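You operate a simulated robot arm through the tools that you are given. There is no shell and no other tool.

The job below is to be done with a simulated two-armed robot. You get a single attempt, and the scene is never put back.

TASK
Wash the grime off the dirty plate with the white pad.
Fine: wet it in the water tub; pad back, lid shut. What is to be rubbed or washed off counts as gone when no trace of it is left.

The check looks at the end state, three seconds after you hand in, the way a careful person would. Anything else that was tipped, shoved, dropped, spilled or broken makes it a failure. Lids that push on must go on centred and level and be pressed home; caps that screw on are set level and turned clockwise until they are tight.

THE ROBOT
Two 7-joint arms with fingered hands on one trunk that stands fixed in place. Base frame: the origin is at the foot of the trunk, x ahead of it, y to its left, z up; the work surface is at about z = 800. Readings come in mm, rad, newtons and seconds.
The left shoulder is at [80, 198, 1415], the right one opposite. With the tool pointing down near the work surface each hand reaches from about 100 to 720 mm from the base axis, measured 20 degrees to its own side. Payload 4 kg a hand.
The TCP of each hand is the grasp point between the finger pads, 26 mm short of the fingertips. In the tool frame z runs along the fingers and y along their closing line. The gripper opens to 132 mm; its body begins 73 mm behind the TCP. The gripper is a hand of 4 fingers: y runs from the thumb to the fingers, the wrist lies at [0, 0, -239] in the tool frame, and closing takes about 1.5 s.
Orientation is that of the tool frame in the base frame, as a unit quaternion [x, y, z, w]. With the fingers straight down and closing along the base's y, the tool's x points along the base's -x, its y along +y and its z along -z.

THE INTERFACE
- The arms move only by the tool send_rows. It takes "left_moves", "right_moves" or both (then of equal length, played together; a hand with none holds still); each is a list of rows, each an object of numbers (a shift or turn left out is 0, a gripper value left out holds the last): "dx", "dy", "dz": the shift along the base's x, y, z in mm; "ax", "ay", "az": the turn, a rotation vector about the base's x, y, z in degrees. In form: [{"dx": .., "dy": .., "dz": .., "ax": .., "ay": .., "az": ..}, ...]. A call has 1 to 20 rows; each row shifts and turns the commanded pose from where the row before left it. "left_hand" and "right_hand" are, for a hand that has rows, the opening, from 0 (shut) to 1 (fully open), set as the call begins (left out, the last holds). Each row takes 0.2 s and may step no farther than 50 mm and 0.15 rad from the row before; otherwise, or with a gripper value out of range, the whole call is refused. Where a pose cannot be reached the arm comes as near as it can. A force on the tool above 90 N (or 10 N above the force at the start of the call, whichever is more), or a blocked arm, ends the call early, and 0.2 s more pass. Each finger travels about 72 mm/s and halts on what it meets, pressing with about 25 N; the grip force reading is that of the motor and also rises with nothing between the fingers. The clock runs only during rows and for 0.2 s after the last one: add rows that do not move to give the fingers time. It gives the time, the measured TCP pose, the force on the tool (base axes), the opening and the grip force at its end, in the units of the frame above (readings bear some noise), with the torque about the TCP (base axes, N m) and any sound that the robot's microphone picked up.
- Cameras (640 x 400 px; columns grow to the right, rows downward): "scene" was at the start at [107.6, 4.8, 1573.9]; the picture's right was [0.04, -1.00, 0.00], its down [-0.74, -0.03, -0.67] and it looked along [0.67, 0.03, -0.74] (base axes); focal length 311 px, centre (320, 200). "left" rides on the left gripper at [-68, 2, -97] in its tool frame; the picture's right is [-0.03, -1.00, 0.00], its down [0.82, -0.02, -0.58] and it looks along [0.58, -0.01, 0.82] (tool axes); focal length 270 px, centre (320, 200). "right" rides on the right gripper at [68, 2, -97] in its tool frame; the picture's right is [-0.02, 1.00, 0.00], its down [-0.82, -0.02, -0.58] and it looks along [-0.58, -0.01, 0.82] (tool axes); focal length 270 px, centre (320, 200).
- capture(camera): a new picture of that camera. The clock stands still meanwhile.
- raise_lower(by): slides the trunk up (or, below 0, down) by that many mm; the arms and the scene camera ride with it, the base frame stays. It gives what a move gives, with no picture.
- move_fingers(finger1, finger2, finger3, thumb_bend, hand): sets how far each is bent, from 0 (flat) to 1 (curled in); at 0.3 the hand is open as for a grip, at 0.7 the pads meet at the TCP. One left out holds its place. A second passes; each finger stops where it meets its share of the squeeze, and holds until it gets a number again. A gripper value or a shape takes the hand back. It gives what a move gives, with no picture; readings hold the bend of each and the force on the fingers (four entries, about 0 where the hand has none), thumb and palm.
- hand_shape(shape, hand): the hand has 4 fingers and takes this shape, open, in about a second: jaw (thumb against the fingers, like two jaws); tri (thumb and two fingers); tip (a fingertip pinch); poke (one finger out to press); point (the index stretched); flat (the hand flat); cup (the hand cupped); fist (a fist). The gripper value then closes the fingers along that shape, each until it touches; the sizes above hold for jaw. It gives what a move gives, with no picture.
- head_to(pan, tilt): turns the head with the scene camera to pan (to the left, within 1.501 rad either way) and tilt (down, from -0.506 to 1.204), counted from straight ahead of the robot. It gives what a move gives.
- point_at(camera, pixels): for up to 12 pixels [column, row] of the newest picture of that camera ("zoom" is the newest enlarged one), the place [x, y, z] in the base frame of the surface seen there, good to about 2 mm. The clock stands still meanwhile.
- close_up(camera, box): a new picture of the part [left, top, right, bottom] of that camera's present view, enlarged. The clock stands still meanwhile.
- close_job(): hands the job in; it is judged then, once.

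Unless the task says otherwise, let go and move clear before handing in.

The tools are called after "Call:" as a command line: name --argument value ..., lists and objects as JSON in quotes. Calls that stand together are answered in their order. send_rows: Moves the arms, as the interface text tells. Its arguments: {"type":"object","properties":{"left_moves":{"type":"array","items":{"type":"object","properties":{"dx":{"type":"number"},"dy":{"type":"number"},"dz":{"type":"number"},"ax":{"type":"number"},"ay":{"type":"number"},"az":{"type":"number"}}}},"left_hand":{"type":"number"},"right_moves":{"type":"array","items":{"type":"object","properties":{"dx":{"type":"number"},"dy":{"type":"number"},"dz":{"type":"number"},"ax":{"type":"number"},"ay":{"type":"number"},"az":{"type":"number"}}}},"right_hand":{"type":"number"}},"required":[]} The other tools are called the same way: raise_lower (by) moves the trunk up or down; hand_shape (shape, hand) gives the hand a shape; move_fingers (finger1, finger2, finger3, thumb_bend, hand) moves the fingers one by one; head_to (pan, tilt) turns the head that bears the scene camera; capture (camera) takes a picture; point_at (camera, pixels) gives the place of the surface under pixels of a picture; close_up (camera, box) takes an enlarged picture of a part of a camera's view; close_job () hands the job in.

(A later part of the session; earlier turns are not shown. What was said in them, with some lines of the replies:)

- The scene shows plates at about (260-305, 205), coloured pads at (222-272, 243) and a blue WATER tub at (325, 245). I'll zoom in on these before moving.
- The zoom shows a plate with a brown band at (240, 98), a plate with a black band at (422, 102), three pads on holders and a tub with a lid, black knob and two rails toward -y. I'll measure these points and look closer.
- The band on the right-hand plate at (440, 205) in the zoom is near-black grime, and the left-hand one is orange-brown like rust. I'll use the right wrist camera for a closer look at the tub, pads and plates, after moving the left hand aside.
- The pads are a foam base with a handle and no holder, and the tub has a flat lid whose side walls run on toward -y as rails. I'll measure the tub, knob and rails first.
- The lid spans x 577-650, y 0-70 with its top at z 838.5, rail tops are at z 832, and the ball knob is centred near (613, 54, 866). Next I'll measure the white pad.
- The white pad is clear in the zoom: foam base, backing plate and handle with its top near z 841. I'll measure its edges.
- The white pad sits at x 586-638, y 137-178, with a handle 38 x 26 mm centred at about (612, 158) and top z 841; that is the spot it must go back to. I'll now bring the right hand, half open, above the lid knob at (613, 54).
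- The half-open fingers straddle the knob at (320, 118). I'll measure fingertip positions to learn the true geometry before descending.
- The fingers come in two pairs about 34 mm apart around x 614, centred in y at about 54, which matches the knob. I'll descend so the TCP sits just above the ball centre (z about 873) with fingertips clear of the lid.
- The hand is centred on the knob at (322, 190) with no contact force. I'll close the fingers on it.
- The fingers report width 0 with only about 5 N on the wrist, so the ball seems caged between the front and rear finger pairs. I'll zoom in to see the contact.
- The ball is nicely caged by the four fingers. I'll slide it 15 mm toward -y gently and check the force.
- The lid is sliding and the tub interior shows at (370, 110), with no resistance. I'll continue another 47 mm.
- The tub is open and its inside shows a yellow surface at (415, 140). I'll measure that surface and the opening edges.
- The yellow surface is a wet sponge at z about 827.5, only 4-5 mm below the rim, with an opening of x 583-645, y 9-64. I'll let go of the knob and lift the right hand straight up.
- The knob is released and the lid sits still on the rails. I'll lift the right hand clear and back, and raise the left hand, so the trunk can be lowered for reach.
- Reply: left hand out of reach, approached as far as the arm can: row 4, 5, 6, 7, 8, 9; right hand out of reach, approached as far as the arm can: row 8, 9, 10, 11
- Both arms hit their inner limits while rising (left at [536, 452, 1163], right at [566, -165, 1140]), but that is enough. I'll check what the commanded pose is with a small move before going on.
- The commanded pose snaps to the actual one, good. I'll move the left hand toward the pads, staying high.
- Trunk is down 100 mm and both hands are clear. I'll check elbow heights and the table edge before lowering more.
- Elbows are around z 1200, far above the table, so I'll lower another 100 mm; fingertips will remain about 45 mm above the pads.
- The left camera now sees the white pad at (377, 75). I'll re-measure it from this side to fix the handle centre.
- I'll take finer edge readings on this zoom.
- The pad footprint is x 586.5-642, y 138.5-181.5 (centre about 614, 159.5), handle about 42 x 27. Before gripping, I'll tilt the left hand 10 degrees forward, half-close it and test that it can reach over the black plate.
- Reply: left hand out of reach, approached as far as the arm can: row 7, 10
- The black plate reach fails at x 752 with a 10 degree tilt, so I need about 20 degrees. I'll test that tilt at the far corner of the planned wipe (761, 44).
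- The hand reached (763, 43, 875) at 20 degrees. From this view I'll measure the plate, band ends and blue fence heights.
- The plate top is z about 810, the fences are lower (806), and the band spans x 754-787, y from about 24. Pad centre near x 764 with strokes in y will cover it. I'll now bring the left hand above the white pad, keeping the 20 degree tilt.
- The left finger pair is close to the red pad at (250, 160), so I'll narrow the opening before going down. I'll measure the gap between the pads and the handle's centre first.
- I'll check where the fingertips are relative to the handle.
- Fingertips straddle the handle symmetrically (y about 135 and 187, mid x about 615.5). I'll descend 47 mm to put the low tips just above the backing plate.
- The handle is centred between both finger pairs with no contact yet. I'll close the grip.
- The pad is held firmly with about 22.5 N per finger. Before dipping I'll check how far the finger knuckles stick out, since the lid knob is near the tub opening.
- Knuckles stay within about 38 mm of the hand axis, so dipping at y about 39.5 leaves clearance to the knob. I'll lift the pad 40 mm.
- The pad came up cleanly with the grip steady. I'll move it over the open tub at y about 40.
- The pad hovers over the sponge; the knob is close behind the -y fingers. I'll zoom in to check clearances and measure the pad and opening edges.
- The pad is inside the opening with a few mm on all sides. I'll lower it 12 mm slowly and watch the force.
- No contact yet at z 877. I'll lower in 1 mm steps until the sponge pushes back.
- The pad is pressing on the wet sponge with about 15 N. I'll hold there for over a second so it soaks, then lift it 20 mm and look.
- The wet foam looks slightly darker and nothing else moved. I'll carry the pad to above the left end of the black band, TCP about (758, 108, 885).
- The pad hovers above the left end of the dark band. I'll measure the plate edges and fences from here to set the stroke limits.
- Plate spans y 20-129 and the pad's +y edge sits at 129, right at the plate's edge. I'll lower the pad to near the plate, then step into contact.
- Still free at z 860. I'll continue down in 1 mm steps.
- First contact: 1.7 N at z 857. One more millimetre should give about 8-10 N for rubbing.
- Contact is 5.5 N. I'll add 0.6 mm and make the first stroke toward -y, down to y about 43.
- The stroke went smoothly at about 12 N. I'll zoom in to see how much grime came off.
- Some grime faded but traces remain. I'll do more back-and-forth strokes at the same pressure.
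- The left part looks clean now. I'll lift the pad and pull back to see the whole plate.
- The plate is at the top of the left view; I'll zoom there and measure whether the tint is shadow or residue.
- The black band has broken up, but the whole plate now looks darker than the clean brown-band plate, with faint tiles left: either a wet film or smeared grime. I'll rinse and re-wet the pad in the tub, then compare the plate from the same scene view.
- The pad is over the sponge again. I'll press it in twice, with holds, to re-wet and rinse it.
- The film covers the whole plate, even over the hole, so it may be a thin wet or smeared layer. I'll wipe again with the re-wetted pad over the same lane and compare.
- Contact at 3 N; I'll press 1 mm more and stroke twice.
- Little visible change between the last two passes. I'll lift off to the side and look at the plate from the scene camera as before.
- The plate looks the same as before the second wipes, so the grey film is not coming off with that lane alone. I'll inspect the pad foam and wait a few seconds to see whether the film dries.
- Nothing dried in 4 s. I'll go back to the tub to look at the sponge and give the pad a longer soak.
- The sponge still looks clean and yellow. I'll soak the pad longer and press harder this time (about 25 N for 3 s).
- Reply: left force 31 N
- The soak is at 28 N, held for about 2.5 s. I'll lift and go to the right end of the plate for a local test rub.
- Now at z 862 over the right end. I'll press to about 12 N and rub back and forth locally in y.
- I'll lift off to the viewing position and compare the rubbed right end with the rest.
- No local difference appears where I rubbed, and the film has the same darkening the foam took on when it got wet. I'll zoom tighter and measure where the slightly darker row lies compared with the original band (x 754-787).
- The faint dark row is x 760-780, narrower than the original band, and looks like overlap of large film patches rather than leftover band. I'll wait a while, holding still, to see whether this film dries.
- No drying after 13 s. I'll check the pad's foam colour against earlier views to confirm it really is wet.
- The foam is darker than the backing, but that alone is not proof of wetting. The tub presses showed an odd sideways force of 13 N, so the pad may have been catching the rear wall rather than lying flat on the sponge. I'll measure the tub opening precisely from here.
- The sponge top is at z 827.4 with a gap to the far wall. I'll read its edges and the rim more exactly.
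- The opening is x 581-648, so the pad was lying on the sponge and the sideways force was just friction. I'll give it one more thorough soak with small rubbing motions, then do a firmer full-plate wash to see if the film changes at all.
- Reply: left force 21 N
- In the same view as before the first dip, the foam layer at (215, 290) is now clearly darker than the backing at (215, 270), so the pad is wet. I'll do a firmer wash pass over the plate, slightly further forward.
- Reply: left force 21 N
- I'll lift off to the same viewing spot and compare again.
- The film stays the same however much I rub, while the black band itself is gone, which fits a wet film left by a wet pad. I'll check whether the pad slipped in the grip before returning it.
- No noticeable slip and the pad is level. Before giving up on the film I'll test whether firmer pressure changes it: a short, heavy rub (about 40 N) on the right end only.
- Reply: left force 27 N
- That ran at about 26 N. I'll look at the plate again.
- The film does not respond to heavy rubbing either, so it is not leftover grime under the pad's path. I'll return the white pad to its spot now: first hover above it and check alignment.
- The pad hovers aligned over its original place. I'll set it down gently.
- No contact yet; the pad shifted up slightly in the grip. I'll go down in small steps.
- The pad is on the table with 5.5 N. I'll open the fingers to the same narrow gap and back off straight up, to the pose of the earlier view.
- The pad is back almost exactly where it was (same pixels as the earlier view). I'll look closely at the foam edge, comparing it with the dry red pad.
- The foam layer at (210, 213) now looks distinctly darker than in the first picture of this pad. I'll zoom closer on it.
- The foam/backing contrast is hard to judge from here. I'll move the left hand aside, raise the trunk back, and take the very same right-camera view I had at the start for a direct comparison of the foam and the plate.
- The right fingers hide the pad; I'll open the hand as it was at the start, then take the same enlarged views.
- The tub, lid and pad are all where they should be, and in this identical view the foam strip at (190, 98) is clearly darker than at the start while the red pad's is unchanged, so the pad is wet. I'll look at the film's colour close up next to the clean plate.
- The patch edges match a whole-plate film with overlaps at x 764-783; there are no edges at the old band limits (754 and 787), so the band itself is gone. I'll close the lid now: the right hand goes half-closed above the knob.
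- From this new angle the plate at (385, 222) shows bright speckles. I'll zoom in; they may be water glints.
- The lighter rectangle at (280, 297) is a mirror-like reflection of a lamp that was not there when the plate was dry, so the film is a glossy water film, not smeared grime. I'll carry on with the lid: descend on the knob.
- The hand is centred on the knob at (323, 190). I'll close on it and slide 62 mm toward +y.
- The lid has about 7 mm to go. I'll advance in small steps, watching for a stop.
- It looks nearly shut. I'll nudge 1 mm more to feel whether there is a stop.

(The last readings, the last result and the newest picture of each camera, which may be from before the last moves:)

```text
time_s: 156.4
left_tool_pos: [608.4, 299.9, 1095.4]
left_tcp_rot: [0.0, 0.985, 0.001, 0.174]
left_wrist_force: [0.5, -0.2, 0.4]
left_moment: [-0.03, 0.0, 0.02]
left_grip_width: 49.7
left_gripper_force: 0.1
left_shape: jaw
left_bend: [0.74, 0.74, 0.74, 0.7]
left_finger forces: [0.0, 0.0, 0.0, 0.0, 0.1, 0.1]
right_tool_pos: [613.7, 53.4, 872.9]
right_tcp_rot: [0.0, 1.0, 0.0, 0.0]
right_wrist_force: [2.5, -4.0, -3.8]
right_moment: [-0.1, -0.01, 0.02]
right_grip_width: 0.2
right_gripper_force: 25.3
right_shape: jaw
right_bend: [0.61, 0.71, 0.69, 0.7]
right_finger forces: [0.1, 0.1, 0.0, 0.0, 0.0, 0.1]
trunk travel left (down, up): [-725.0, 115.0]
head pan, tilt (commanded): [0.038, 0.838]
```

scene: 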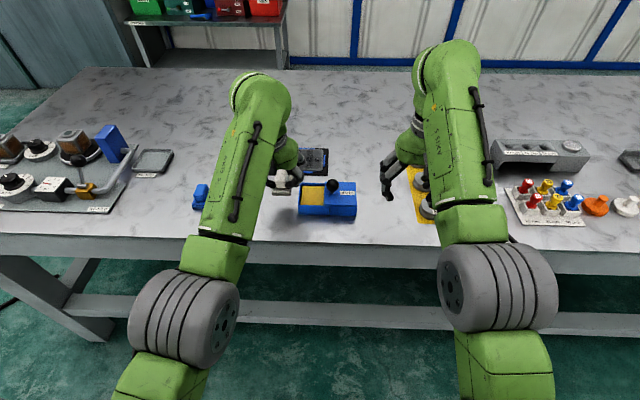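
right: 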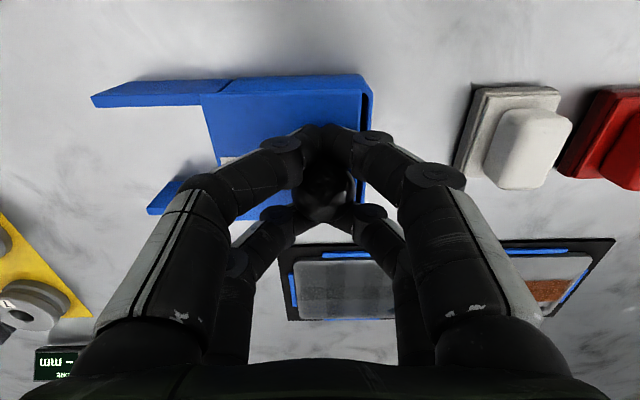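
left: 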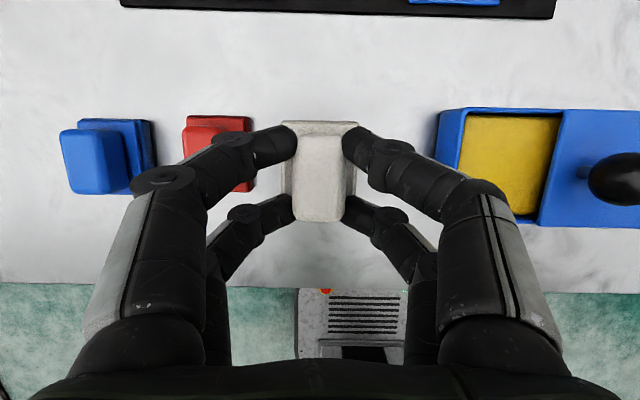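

Reaction of -4 N in y: the lid is against its stop. I'll release the knob and look.

Call:
send_rows --right_moves '[{}, {}, {}, {}, {}, {}]' --right_hand 0.5

Call:
send_rows --right_moves '[{"dz": 20}, {"dz": 40}, {"dz": 39}, {}, {}]'

Call:
capture --camera "right"

Call:
close_up --camera "right" --box '[160, 40, 480, 240]'

```text
time_s: 157.8
left_tool_pos: [607.9, 300.6, 1097.3]
left_tcp_rot: [0.001, 0.985, 0.0, 0.174]
left_wrist_force: [-0.4, 0.1, 0.0]
left_moment: [-0.01, 0.01, -0.01]
left_grip_width: 49.7
left_gripper_force: 0.0
left_shape: jaw
left_bend: [0.74, 0.74, 0.74, 0.7]
left_finger forces: [0.0, 0.0, 0.1, 0.0, 0.0, 0.1]
right_tool_pos: [612.8, 53.8, 874.1]
right_tcp_rot: [0.001, 1.0, 0.0, -0.001]
right_wrist_force: [0.1, -0.7, 0.3]
right_moment: [0.01, 0.01, -0.01]
right_grip_width: 65.6
right_gripper_force: 0.0
right_shape: jaw
right_bend: [0.73, 0.73, 0.73, 0.7]
right_finger forces: [0.1, 0.0, 0.0, 0.0, 0.0, 0.1]
trunk travel left (down, up): [-725.0, 115.0]
head pan, tilt (commanded): [0.038, 0.838]
```

```text
time_s: 159.0
left_tool_pos: [607.9, 300.4, 1094.4]
left_tcp_rot: [0.0, 0.985, 0.001, 0.175]
left_wrist_force: [0.2, 0.7, 0.7]
left_moment: [0.0, 0.03, -0.01]
left_grip_width: 49.6
left_gripper_force: 0.0
left_shape: jaw
left_bend: [0.74, 0.74, 0.74, 0.7]
left_finger forces: [0.1, 0.0, 0.0, 0.0, 0.1, 0.1]
right_tool_pos: [613.7, 54.3, 970.8]
right_tcp_rot: [0.001, 1.0, 0.0, 0.0]
right_wrist_force: [0.4, 0.7, 0.1]
right_moment: [0.0, -0.05, 0.0]
right_grip_width: 65.6
right_gripper_force: 0.1
right_shape: jaw
right_bend: [0.73, 0.73, 0.73, 0.7]
right_finger forces: [0.0, 0.0, 0.0, 0.0, 0.0, 0.0]
trunk travel left (down, up): [-725.0, 115.0]
head pan, tilt (commanded): [0.038, 0.838]
```

```text
taken
```

right: 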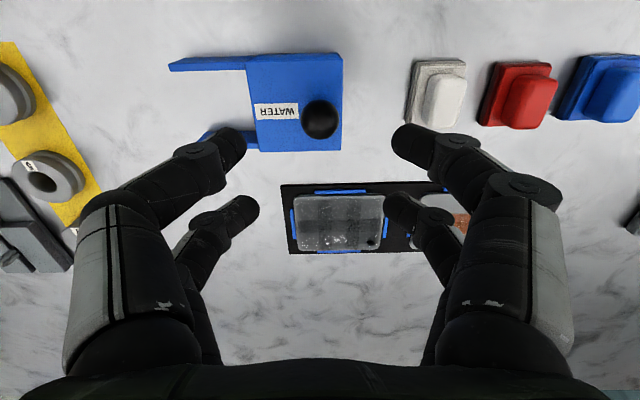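

```text
2.00 times, centred on (320, 140) of right
```

zoom: 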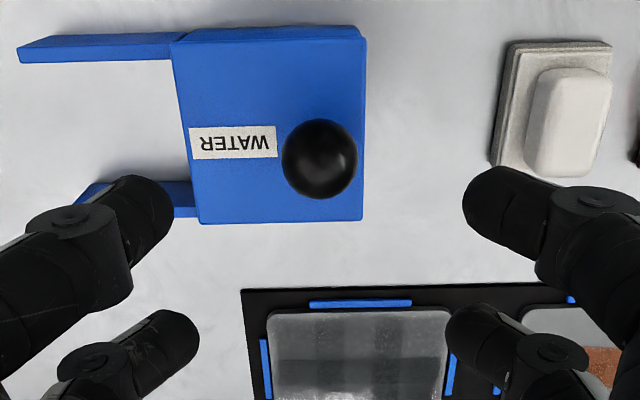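

The lid, knob and pad match the start picture from this same pose pixel for pixel. I'll zoom on the plate from here.

Call:
close_up --camera "right" --box '[280, 180, 390, 260]'

Call:
close_up --camera "scene" --box '[230, 185, 340, 225]'

```text
5.00 times, centred on (335, 220) of right
```

zoom: 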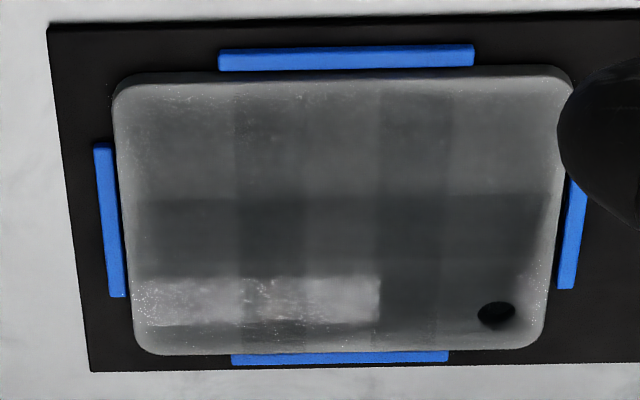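

```text
5.82 times, centred on (285, 205) of scene
```

zoom: 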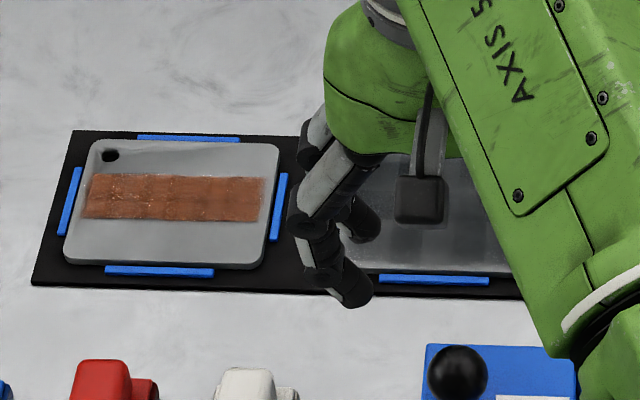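

The bright rectangle on the plate shifts with the camera position, so it is a reflection on a glossy wet surface. I'll retreat the right hand to its starting area and let time pass, then compare with the initial scene view.

Call:
send_rows --right_moves '[{"dy": -35, "dz": 15}, {"dy": -35, "dz": 15}, {"dy": -35, "dz": 15}, {"dy": -35, "dz": 14}, {"dy": -35}, {"dy": -32}, {}]' --left_moves '[{}, {}, {}, {"dy": 20}, {"dy": 20}, {"dy": 20}, {}]'

Call:
capture --camera "scene"

Call:
close_up --camera "scene" --box '[230, 185, 340, 225]'

Call:
close_up --camera "scene" --box '[200, 180, 360, 280]'

```text
time_s: 160.6
left_tool_pos: [607.7, 361.1, 1094.7]
left_tcp_rot: [0.0, 0.985, 0.001, 0.174]
left_wrist_force: [0.0, 0.6, 0.7]
left_moment: [-0.02, 0.01, 0.01]
left_grip_width: 49.6
left_gripper_force: 0.1
left_shape: jaw
left_bend: [0.74, 0.74, 0.74, 0.7]
left_finger forces: [0.0, 0.0, 0.0, 0.0, 0.0, 0.0]
right_tool_pos: [614.1, -153.6, 1031.0]
right_tcp_rot: [0.0, 1.0, 0.001, 0.0]
right_wrist_force: [-0.5, -0.3, -0.2]
right_moment: [-0.01, 0.03, -0.02]
right_grip_width: 65.4
right_gripper_force: 0.2
right_shape: jaw
right_bend: [0.73, 0.73, 0.73, 0.7]
right_finger forces: [0.0, 0.1, 0.0, 0.0, 0.0, 0.0]
trunk travel left (down, up): [-725.0, 115.0]
head pan, tilt (commanded): [0.038, 0.838]
```

```text
taken
```

scene: 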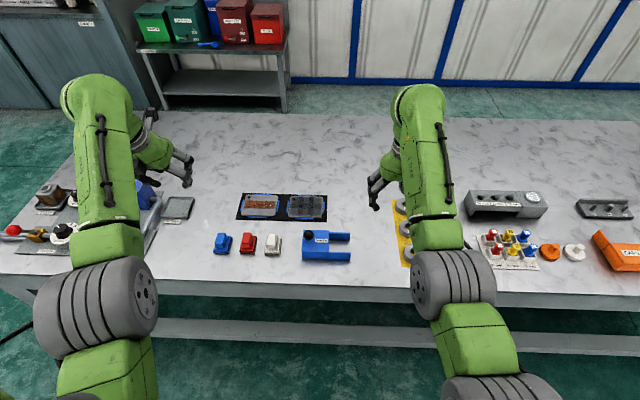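

```text
5.82 times, centred on (285, 205) of scene
```

zoom: 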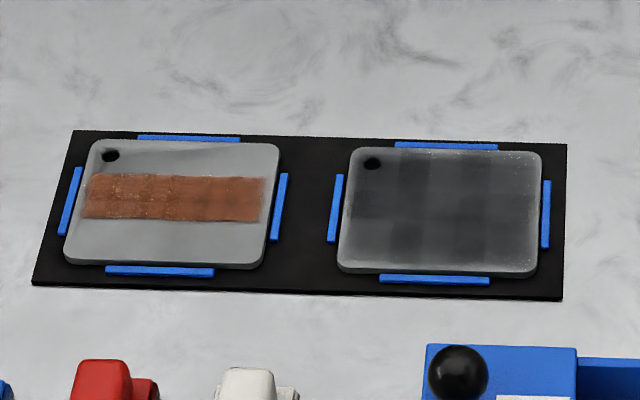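

```text
4.00 times, centred on (280, 230) of scene
```

zoom: 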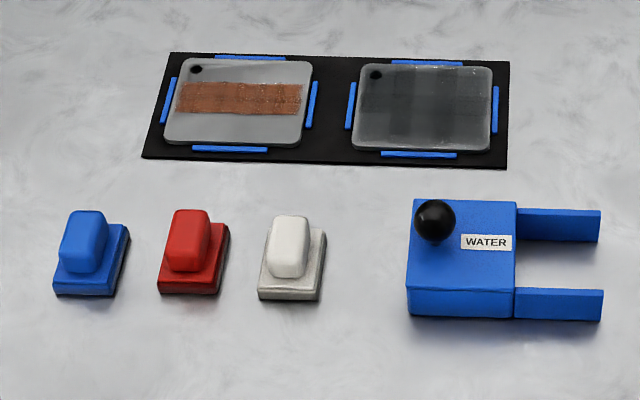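

Everything but the plate's dark sheen matches the starting picture: pads, tub and lid are in place. I'll let about 25 s pass and see if the film dries.

Call:
send_rows --right_moves '[{}, {}, {}, {}, {}, {}, {}, {}, {}, {}, {}, {}, {}, {}, {}, {}, {}, {}, {}, {}]'

Call:
send_rows --right_moves '[{}, {}, {}, {}, {}, {}, {}, {}, {}, {}, {}, {}, {}, {}, {}, {}, {}, {}, {}, {}]'

Call:
send_rows --right_moves '[{}, {}, {}, {}, {}, {}, {}, {}, {}, {}, {}, {}, {}, {}, {}, {}, {}, {}, {}, {}]'

Call:
send_rows --right_moves '[{}, {}, {}, {}, {}, {}, {}, {}, {}, {}, {}, {}, {}, {}, {}, {}, {}, {}, {}, {}]'

Call:
send_rows --right_moves '[{}, {}, {}, {}, {}, {}, {}, {}, {}, {}, {}, {}, {}, {}, {}, {}, {}, {}, {}, {}]'

Call:
send_rows --right_moves '[{}, {}, {}, {}, {}, {}, {}, {}, {}, {}, {}, {}, {}, {}, {}, {}, {}, {}, {}, {}]'

Call:
close_up --camera "scene" --box '[230, 185, 340, 225]'

Call:
close_up --camera "scene" --box '[284, 190, 330, 222]'

```text
time_s: 164.8
left_tool_pos: [608.6, 360.2, 1095.4]
left_tcp_rot: [0.001, 0.985, 0.001, 0.174]
left_wrist_force: [-0.3, -0.1, -0.4]
left_moment: [-0.06, -0.02, 0.02]
left_grip_width: 49.8
left_gripper_force: 0.0
left_shape: jaw
left_bend: [0.74, 0.74, 0.74, 0.7]
left_finger forces: [0.1, 0.0, 0.0, 0.0, 0.0, 0.0]
right_tool_pos: [614.2, -153.0, 1030.9]
right_tcp_rot: [0.0, 1.0, 0.0, 0.0]
right_wrist_force: [0.0, -0.4, -0.6]
right_moment: [-0.03, -0.01, 0.01]
right_grip_width: 65.7
right_gripper_force: 0.0
right_shape: jaw
right_bend: [0.73, 0.73, 0.73, 0.7]
right_finger forces: [0.0, 0.0, 0.0, 0.0, 0.0, 0.0]
trunk travel left (down, up): [-725.0, 115.0]
head pan, tilt (commanded): [0.038, 0.838]
```

```text
time_s: 169.0
left_tool_pos: [607.6, 360.8, 1096.0]
left_tcp_rot: [0.001, 0.985, 0.0, 0.175]
left_wrist_force: [0.2, -0.1, -0.2]
left_moment: [0.0, 0.03, -0.02]
left_grip_width: 49.7
left_gripper_force: 0.1
left_shape: jaw
left_bend: [0.74, 0.74, 0.74, 0.7]
left_finger forces: [0.0, 0.0, 0.0, 0.0, 0.0, 0.0]
right_tool_pos: [612.8, -152.1, 1029.7]
right_tcp_rot: [0.001, 1.0, 0.0, 0.0]
right_wrist_force: [-1.3, 0.0, -0.5]
right_moment: [0.0, -0.02, 0.02]
right_grip_width: 65.7
right_gripper_force: 0.0
right_shape: jaw
right_bend: [0.73, 0.73, 0.73, 0.7]
right_finger forces: [0.0, 0.1, 0.1, 0.1, 0.0, 0.0]
trunk travel left (down, up): [-725.0, 115.0]
head pan, tilt (commanded): [0.038, 0.838]
```

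```text
time_s: 173.2
left_tool_pos: [607.8, 359.5, 1095.3]
left_tcp_rot: [0.001, 0.985, 0.001, 0.175]
left_wrist_force: [-0.1, 0.3, -0.6]
left_moment: [-0.03, -0.02, -0.01]
left_grip_width: 49.9
left_gripper_force: 0.0
left_shape: jaw
left_bend: [0.74, 0.74, 0.74, 0.7]
left_finger forces: [0.0, 0.1, 0.0, 0.0, 0.0, 0.0]
right_tool_pos: [613.7, -152.9, 1031.7]
right_tcp_rot: [0.001, 1.0, -0.001, 0.0]
right_wrist_force: [0.7, 0.7, 0.3]
right_moment: [-0.01, 0.02, -0.02]
right_grip_width: 65.6
right_gripper_force: 0.2
right_shape: jaw
right_bend: [0.73, 0.73, 0.73, 0.7]
right_finger forces: [0.0, 0.0, 0.0, 0.1, 0.0, 0.0]
trunk travel left (down, up): [-725.0, 115.0]
head pan, tilt (commanded): [0.038, 0.838]
```

```text
time_s: 177.4
left_tool_pos: [606.8, 360.0, 1095.4]
left_tcp_rot: [0.0, 0.985, 0.001, 0.174]
left_wrist_force: [0.2, -0.6, -0.7]
left_moment: [0.0, 0.05, 0.03]
left_grip_width: 49.7
left_gripper_force: 0.0
left_shape: jaw
left_bend: [0.74, 0.74, 0.74, 0.7]
left_finger forces: [0.0, 0.0, 0.1, 0.1, 0.0, 0.0]
right_tool_pos: [614.1, -152.9, 1032.2]
right_tcp_rot: [0.001, 1.0, 0.0, 0.0]
right_wrist_force: [0.6, 0.3, -0.4]
right_moment: [0.01, 0.01, -0.01]
right_grip_width: 65.6
right_gripper_force: 0.1
right_shape: jaw
right_bend: [0.73, 0.73, 0.73, 0.7]
right_finger forces: [0.0, 0.0, 0.0, 0.0, 0.1, 0.0]
trunk travel left (down, up): [-725.0, 115.0]
head pan, tilt (commanded): [0.038, 0.838]
```

```text
time_s: 181.6
left_tool_pos: [607.8, 361.1, 1095.5]
left_tcp_rot: [0.002, 0.985, 0.0, 0.174]
left_wrist_force: [0.3, 0.5, 0.1]
left_moment: [-0.03, 0.01, -0.01]
left_grip_width: 49.9
left_gripper_force: 0.1
left_shape: jaw
left_bend: [0.74, 0.74, 0.74, 0.7]
left_finger forces: [0.0, 0.0, 0.0, 0.0, 0.0, 0.1]
right_tool_pos: [613.6, -152.4, 1032.0]
right_tcp_rot: [0.001, 1.0, 0.0, 0.001]
right_wrist_force: [-0.1, 0.4, 0.0]
right_moment: [0.0, 0.0, -0.02]
right_grip_width: 65.6
right_gripper_force: 0.0
right_shape: jaw
right_bend: [0.73, 0.73, 0.73, 0.7]
right_finger forces: [0.0, 0.0, 0.0, 0.1, 0.0, 0.0]
trunk travel left (down, up): [-725.0, 115.0]
head pan, tilt (commanded): [0.038, 0.838]
```

```text
time_s: 185.8
left_tool_pos: [607.9, 360.4, 1094.9]
left_tcp_rot: [0.0, 0.984, 0.0, 0.176]
left_wrist_force: [0.1, 0.6, -0.1]
left_moment: [-0.03, -0.03, 0.0]
left_grip_width: 49.7
left_gripper_force: 0.1
left_shape: jaw
left_bend: [0.74, 0.74, 0.74, 0.7]
left_finger forces: [0.0, 0.1, 0.0, 0.0, 0.0, 0.0]
right_tool_pos: [614.2, -152.3, 1030.8]
right_tcp_rot: [0.001, 1.0, 0.0, 0.0]
right_wrist_force: [-0.9, -0.4, 0.4]
right_moment: [0.01, -0.01, 0.01]
right_grip_width: 65.3
right_gripper_force: 0.0
right_shape: jaw
right_bend: [0.73, 0.73, 0.73, 0.7]
right_finger forces: [0.1, 0.0, 0.1, 0.0, 0.1, 0.0]
trunk travel left (down, up): [-725.0, 115.0]
head pan, tilt (commanded): [0.038, 0.838]
```

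```text
5.82 times, centred on (285, 205) of scene
```

zoom: 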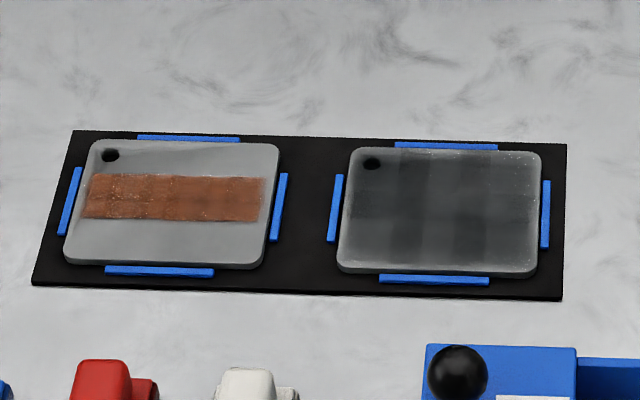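

```text
12.50 times, centred on (307, 206) of scene
```

zoom: 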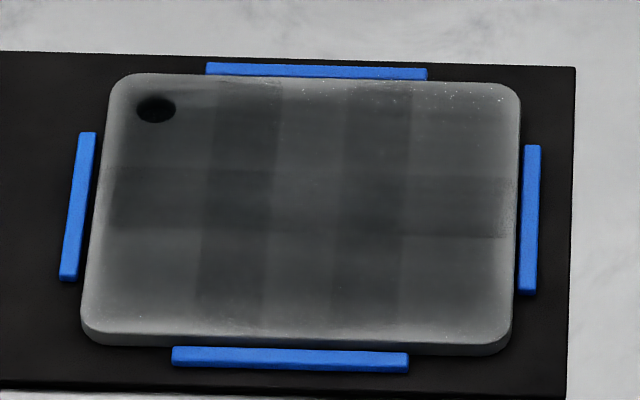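

No change in 50 s: the film is stable, and everything else is in place. I want a close look at the ends of the old band for any grime specks, so I'll bring the empty left hand's camera over the plate.

Call:
send_rows --left_moves '[{"dx": 12, "dy": -38, "dz": -24}, {"dx": 12, "dy": -38, "dz": -24}, {"dx": 12, "dy": -38, "dz": -24}, {"dx": 12, "dy": -38, "dz": -24}, {"dx": 12, "dy": -38, "dz": -24}, {"dx": 12, "dy": -38, "dz": -24}, {"dx": 12, "dy": -38, "dz": -24}, {"dx": 10, "dy": -32, "dz": -24}, {}, {}]'

Call:
capture --camera "left"

Call:
close_up --camera "left" --box '[220, 0, 420, 125]'

```text
time_s: 188.0
left_tool_pos: [703.0, 61.8, 903.0]
left_tcp_rot: [0.0, 0.985, 0.001, 0.175]
left_wrist_force: [0.8, -0.8, 0.0]
left_moment: [-0.04, -0.03, 0.02]
left_grip_width: 49.6
left_gripper_force: 0.0
left_shape: jaw
left_bend: [0.74, 0.74, 0.74, 0.7]
left_finger forces: [0.0, 0.1, 0.1, 0.0, 0.0, 0.0]
right_tool_pos: [613.2, -152.5, 1030.1]
right_tcp_rot: [0.002, 1.0, 0.0, 0.0]
right_wrist_force: [0.0, 0.2, 0.7]
right_moment: [0.0, 0.01, -0.01]
right_grip_width: 65.7
right_gripper_force: 0.0
right_shape: jaw
right_bend: [0.73, 0.73, 0.73, 0.7]
right_finger forces: [0.0, 0.1, 0.0, 0.0, 0.1, 0.0]
trunk travel left (down, up): [-725.0, 115.0]
head pan, tilt (commanded): [0.038, 0.838]
```

```text
taken
```

left: 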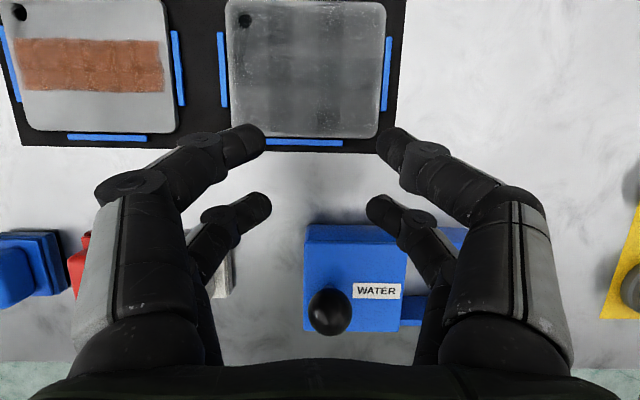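

```text
3.20 times, centred on (320, 62) of left
```

zoom: 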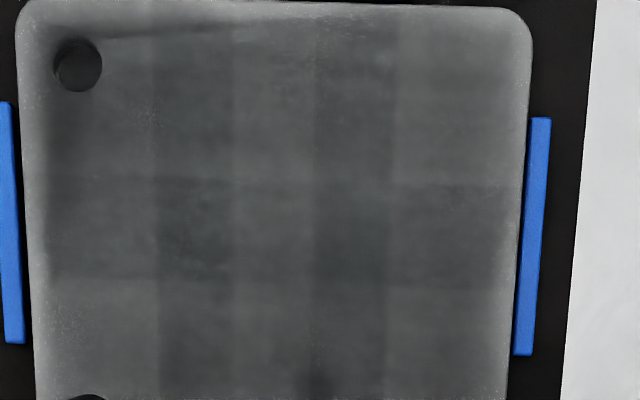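

The close view shows only the broad film patches and no band edges or dark specks at either end (columns 45 and 505), and the film has a cool, glossy tone unlike the warm black grime. I'll pull the left hand back clear of the scene and do a final check.

Call:
send_rows --left_moves '[{"dz": 24}, {"dx": -10, "dy": 32, "dz": 24}, {"dx": -12, "dy": 38, "dz": 24}, {"dx": -12, "dy": 38, "dz": 24}, {"dx": -12, "dy": 38, "dz": 20}, {"dx": -12, "dy": 38, "dz": 10}, {"dx": -12, "dy": 38}, {"dx": -12, "dy": 38}, {}, {}]'

Call:
capture --camera "scene"

Call:
close_up --camera "scene" --box '[200, 180, 360, 280]'

Call:
point_at --camera "zoom" --pixels '[[434, 220], [290, 245], [412, 285], [512, 285], [510, 205], [418, 205], [262, 295], [318, 297], [440, 250], [490, 270]]'

```text
time_s: 190.2
left_tool_pos: [619.6, 322.4, 1030.3]
left_tcp_rot: [0.0, 0.985, 0.002, 0.174]
left_wrist_force: [0.1, -0.1, 0.2]
left_moment: [-0.01, 0.03, 0.01]
left_grip_width: 49.9
left_gripper_force: 0.1
left_shape: jaw
left_bend: [0.74, 0.74, 0.74, 0.7]
left_finger forces: [0.0, 0.0, 0.0, 0.0, 0.1, 0.1]
right_tool_pos: [613.4, -153.9, 1031.2]
right_tcp_rot: [0.001, 1.0, 0.0, 0.0]
right_wrist_force: [0.4, 1.1, -0.8]
right_moment: [-0.02, 0.0, -0.01]
right_grip_width: 65.7
right_gripper_force: 0.1
right_shape: jaw
right_bend: [0.73, 0.73, 0.73, 0.7]
right_finger forces: [0.1, 0.0, 0.0, 0.1, 0.0, 0.0]
trunk travel left (down, up): [-725.0, 115.0]
head pan, tilt (commanded): [0.038, 0.838]
```

```text
taken
```

scene: 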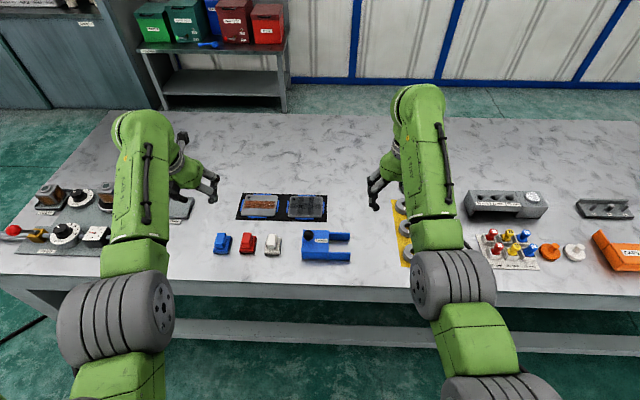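

```text
4.00 times, centred on (280, 230) of scene
```

zoom: 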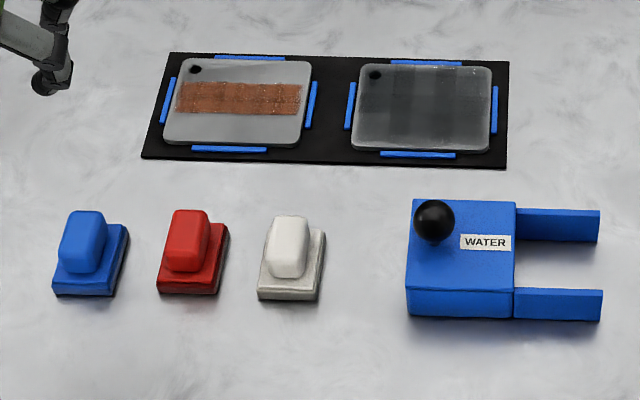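

```text
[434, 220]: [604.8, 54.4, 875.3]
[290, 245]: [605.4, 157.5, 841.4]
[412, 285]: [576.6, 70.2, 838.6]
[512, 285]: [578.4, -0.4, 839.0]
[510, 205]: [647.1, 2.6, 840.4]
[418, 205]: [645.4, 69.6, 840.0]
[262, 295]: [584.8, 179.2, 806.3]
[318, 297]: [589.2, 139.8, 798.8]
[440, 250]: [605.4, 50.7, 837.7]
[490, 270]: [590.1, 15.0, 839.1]
```

Final check: the pad is back at its original place, the lid is shut at y 0-70 with its top level at z 838-840, and the knob is at its original spot. The black band is gone from the plate, the other plate and pads are untouched, and both hands are clear. A dark film, which I take to be water, still covers the washed plate. It hasn't dried or come off with rubbing, and I can't do more about it, so I'm handing in.

Call:
close_job

```text
The job is handed in.
```

I handed the job in, but I can't be sure it passes. The black grime band is gone from the plate, but a dark, even film now covers the whole plate.

I think the film is water left by the wet pad: it has a cool, glossy look, unlike the warm black grime. I couldn't confirm that. It didn't change after three more soaks, repeated rubbing at up to about 26 N, or about 50 seconds of waiting. If it is smeared grime instead, the plate would not count as clean.

- **Plate:** I washed the one with the black band. I took the orange-brown band on the other plate to be rust and left it alone.
- **Pad:** I wetted the white pad on the sponge in the water tub. It is back within about 1 mm of where it started.
- **Lid:** It is slid shut against its stop, level and in its starting position.
- **Everything else:** As far as I could see in the final pictures, nothing else moved, and both hands are clear.
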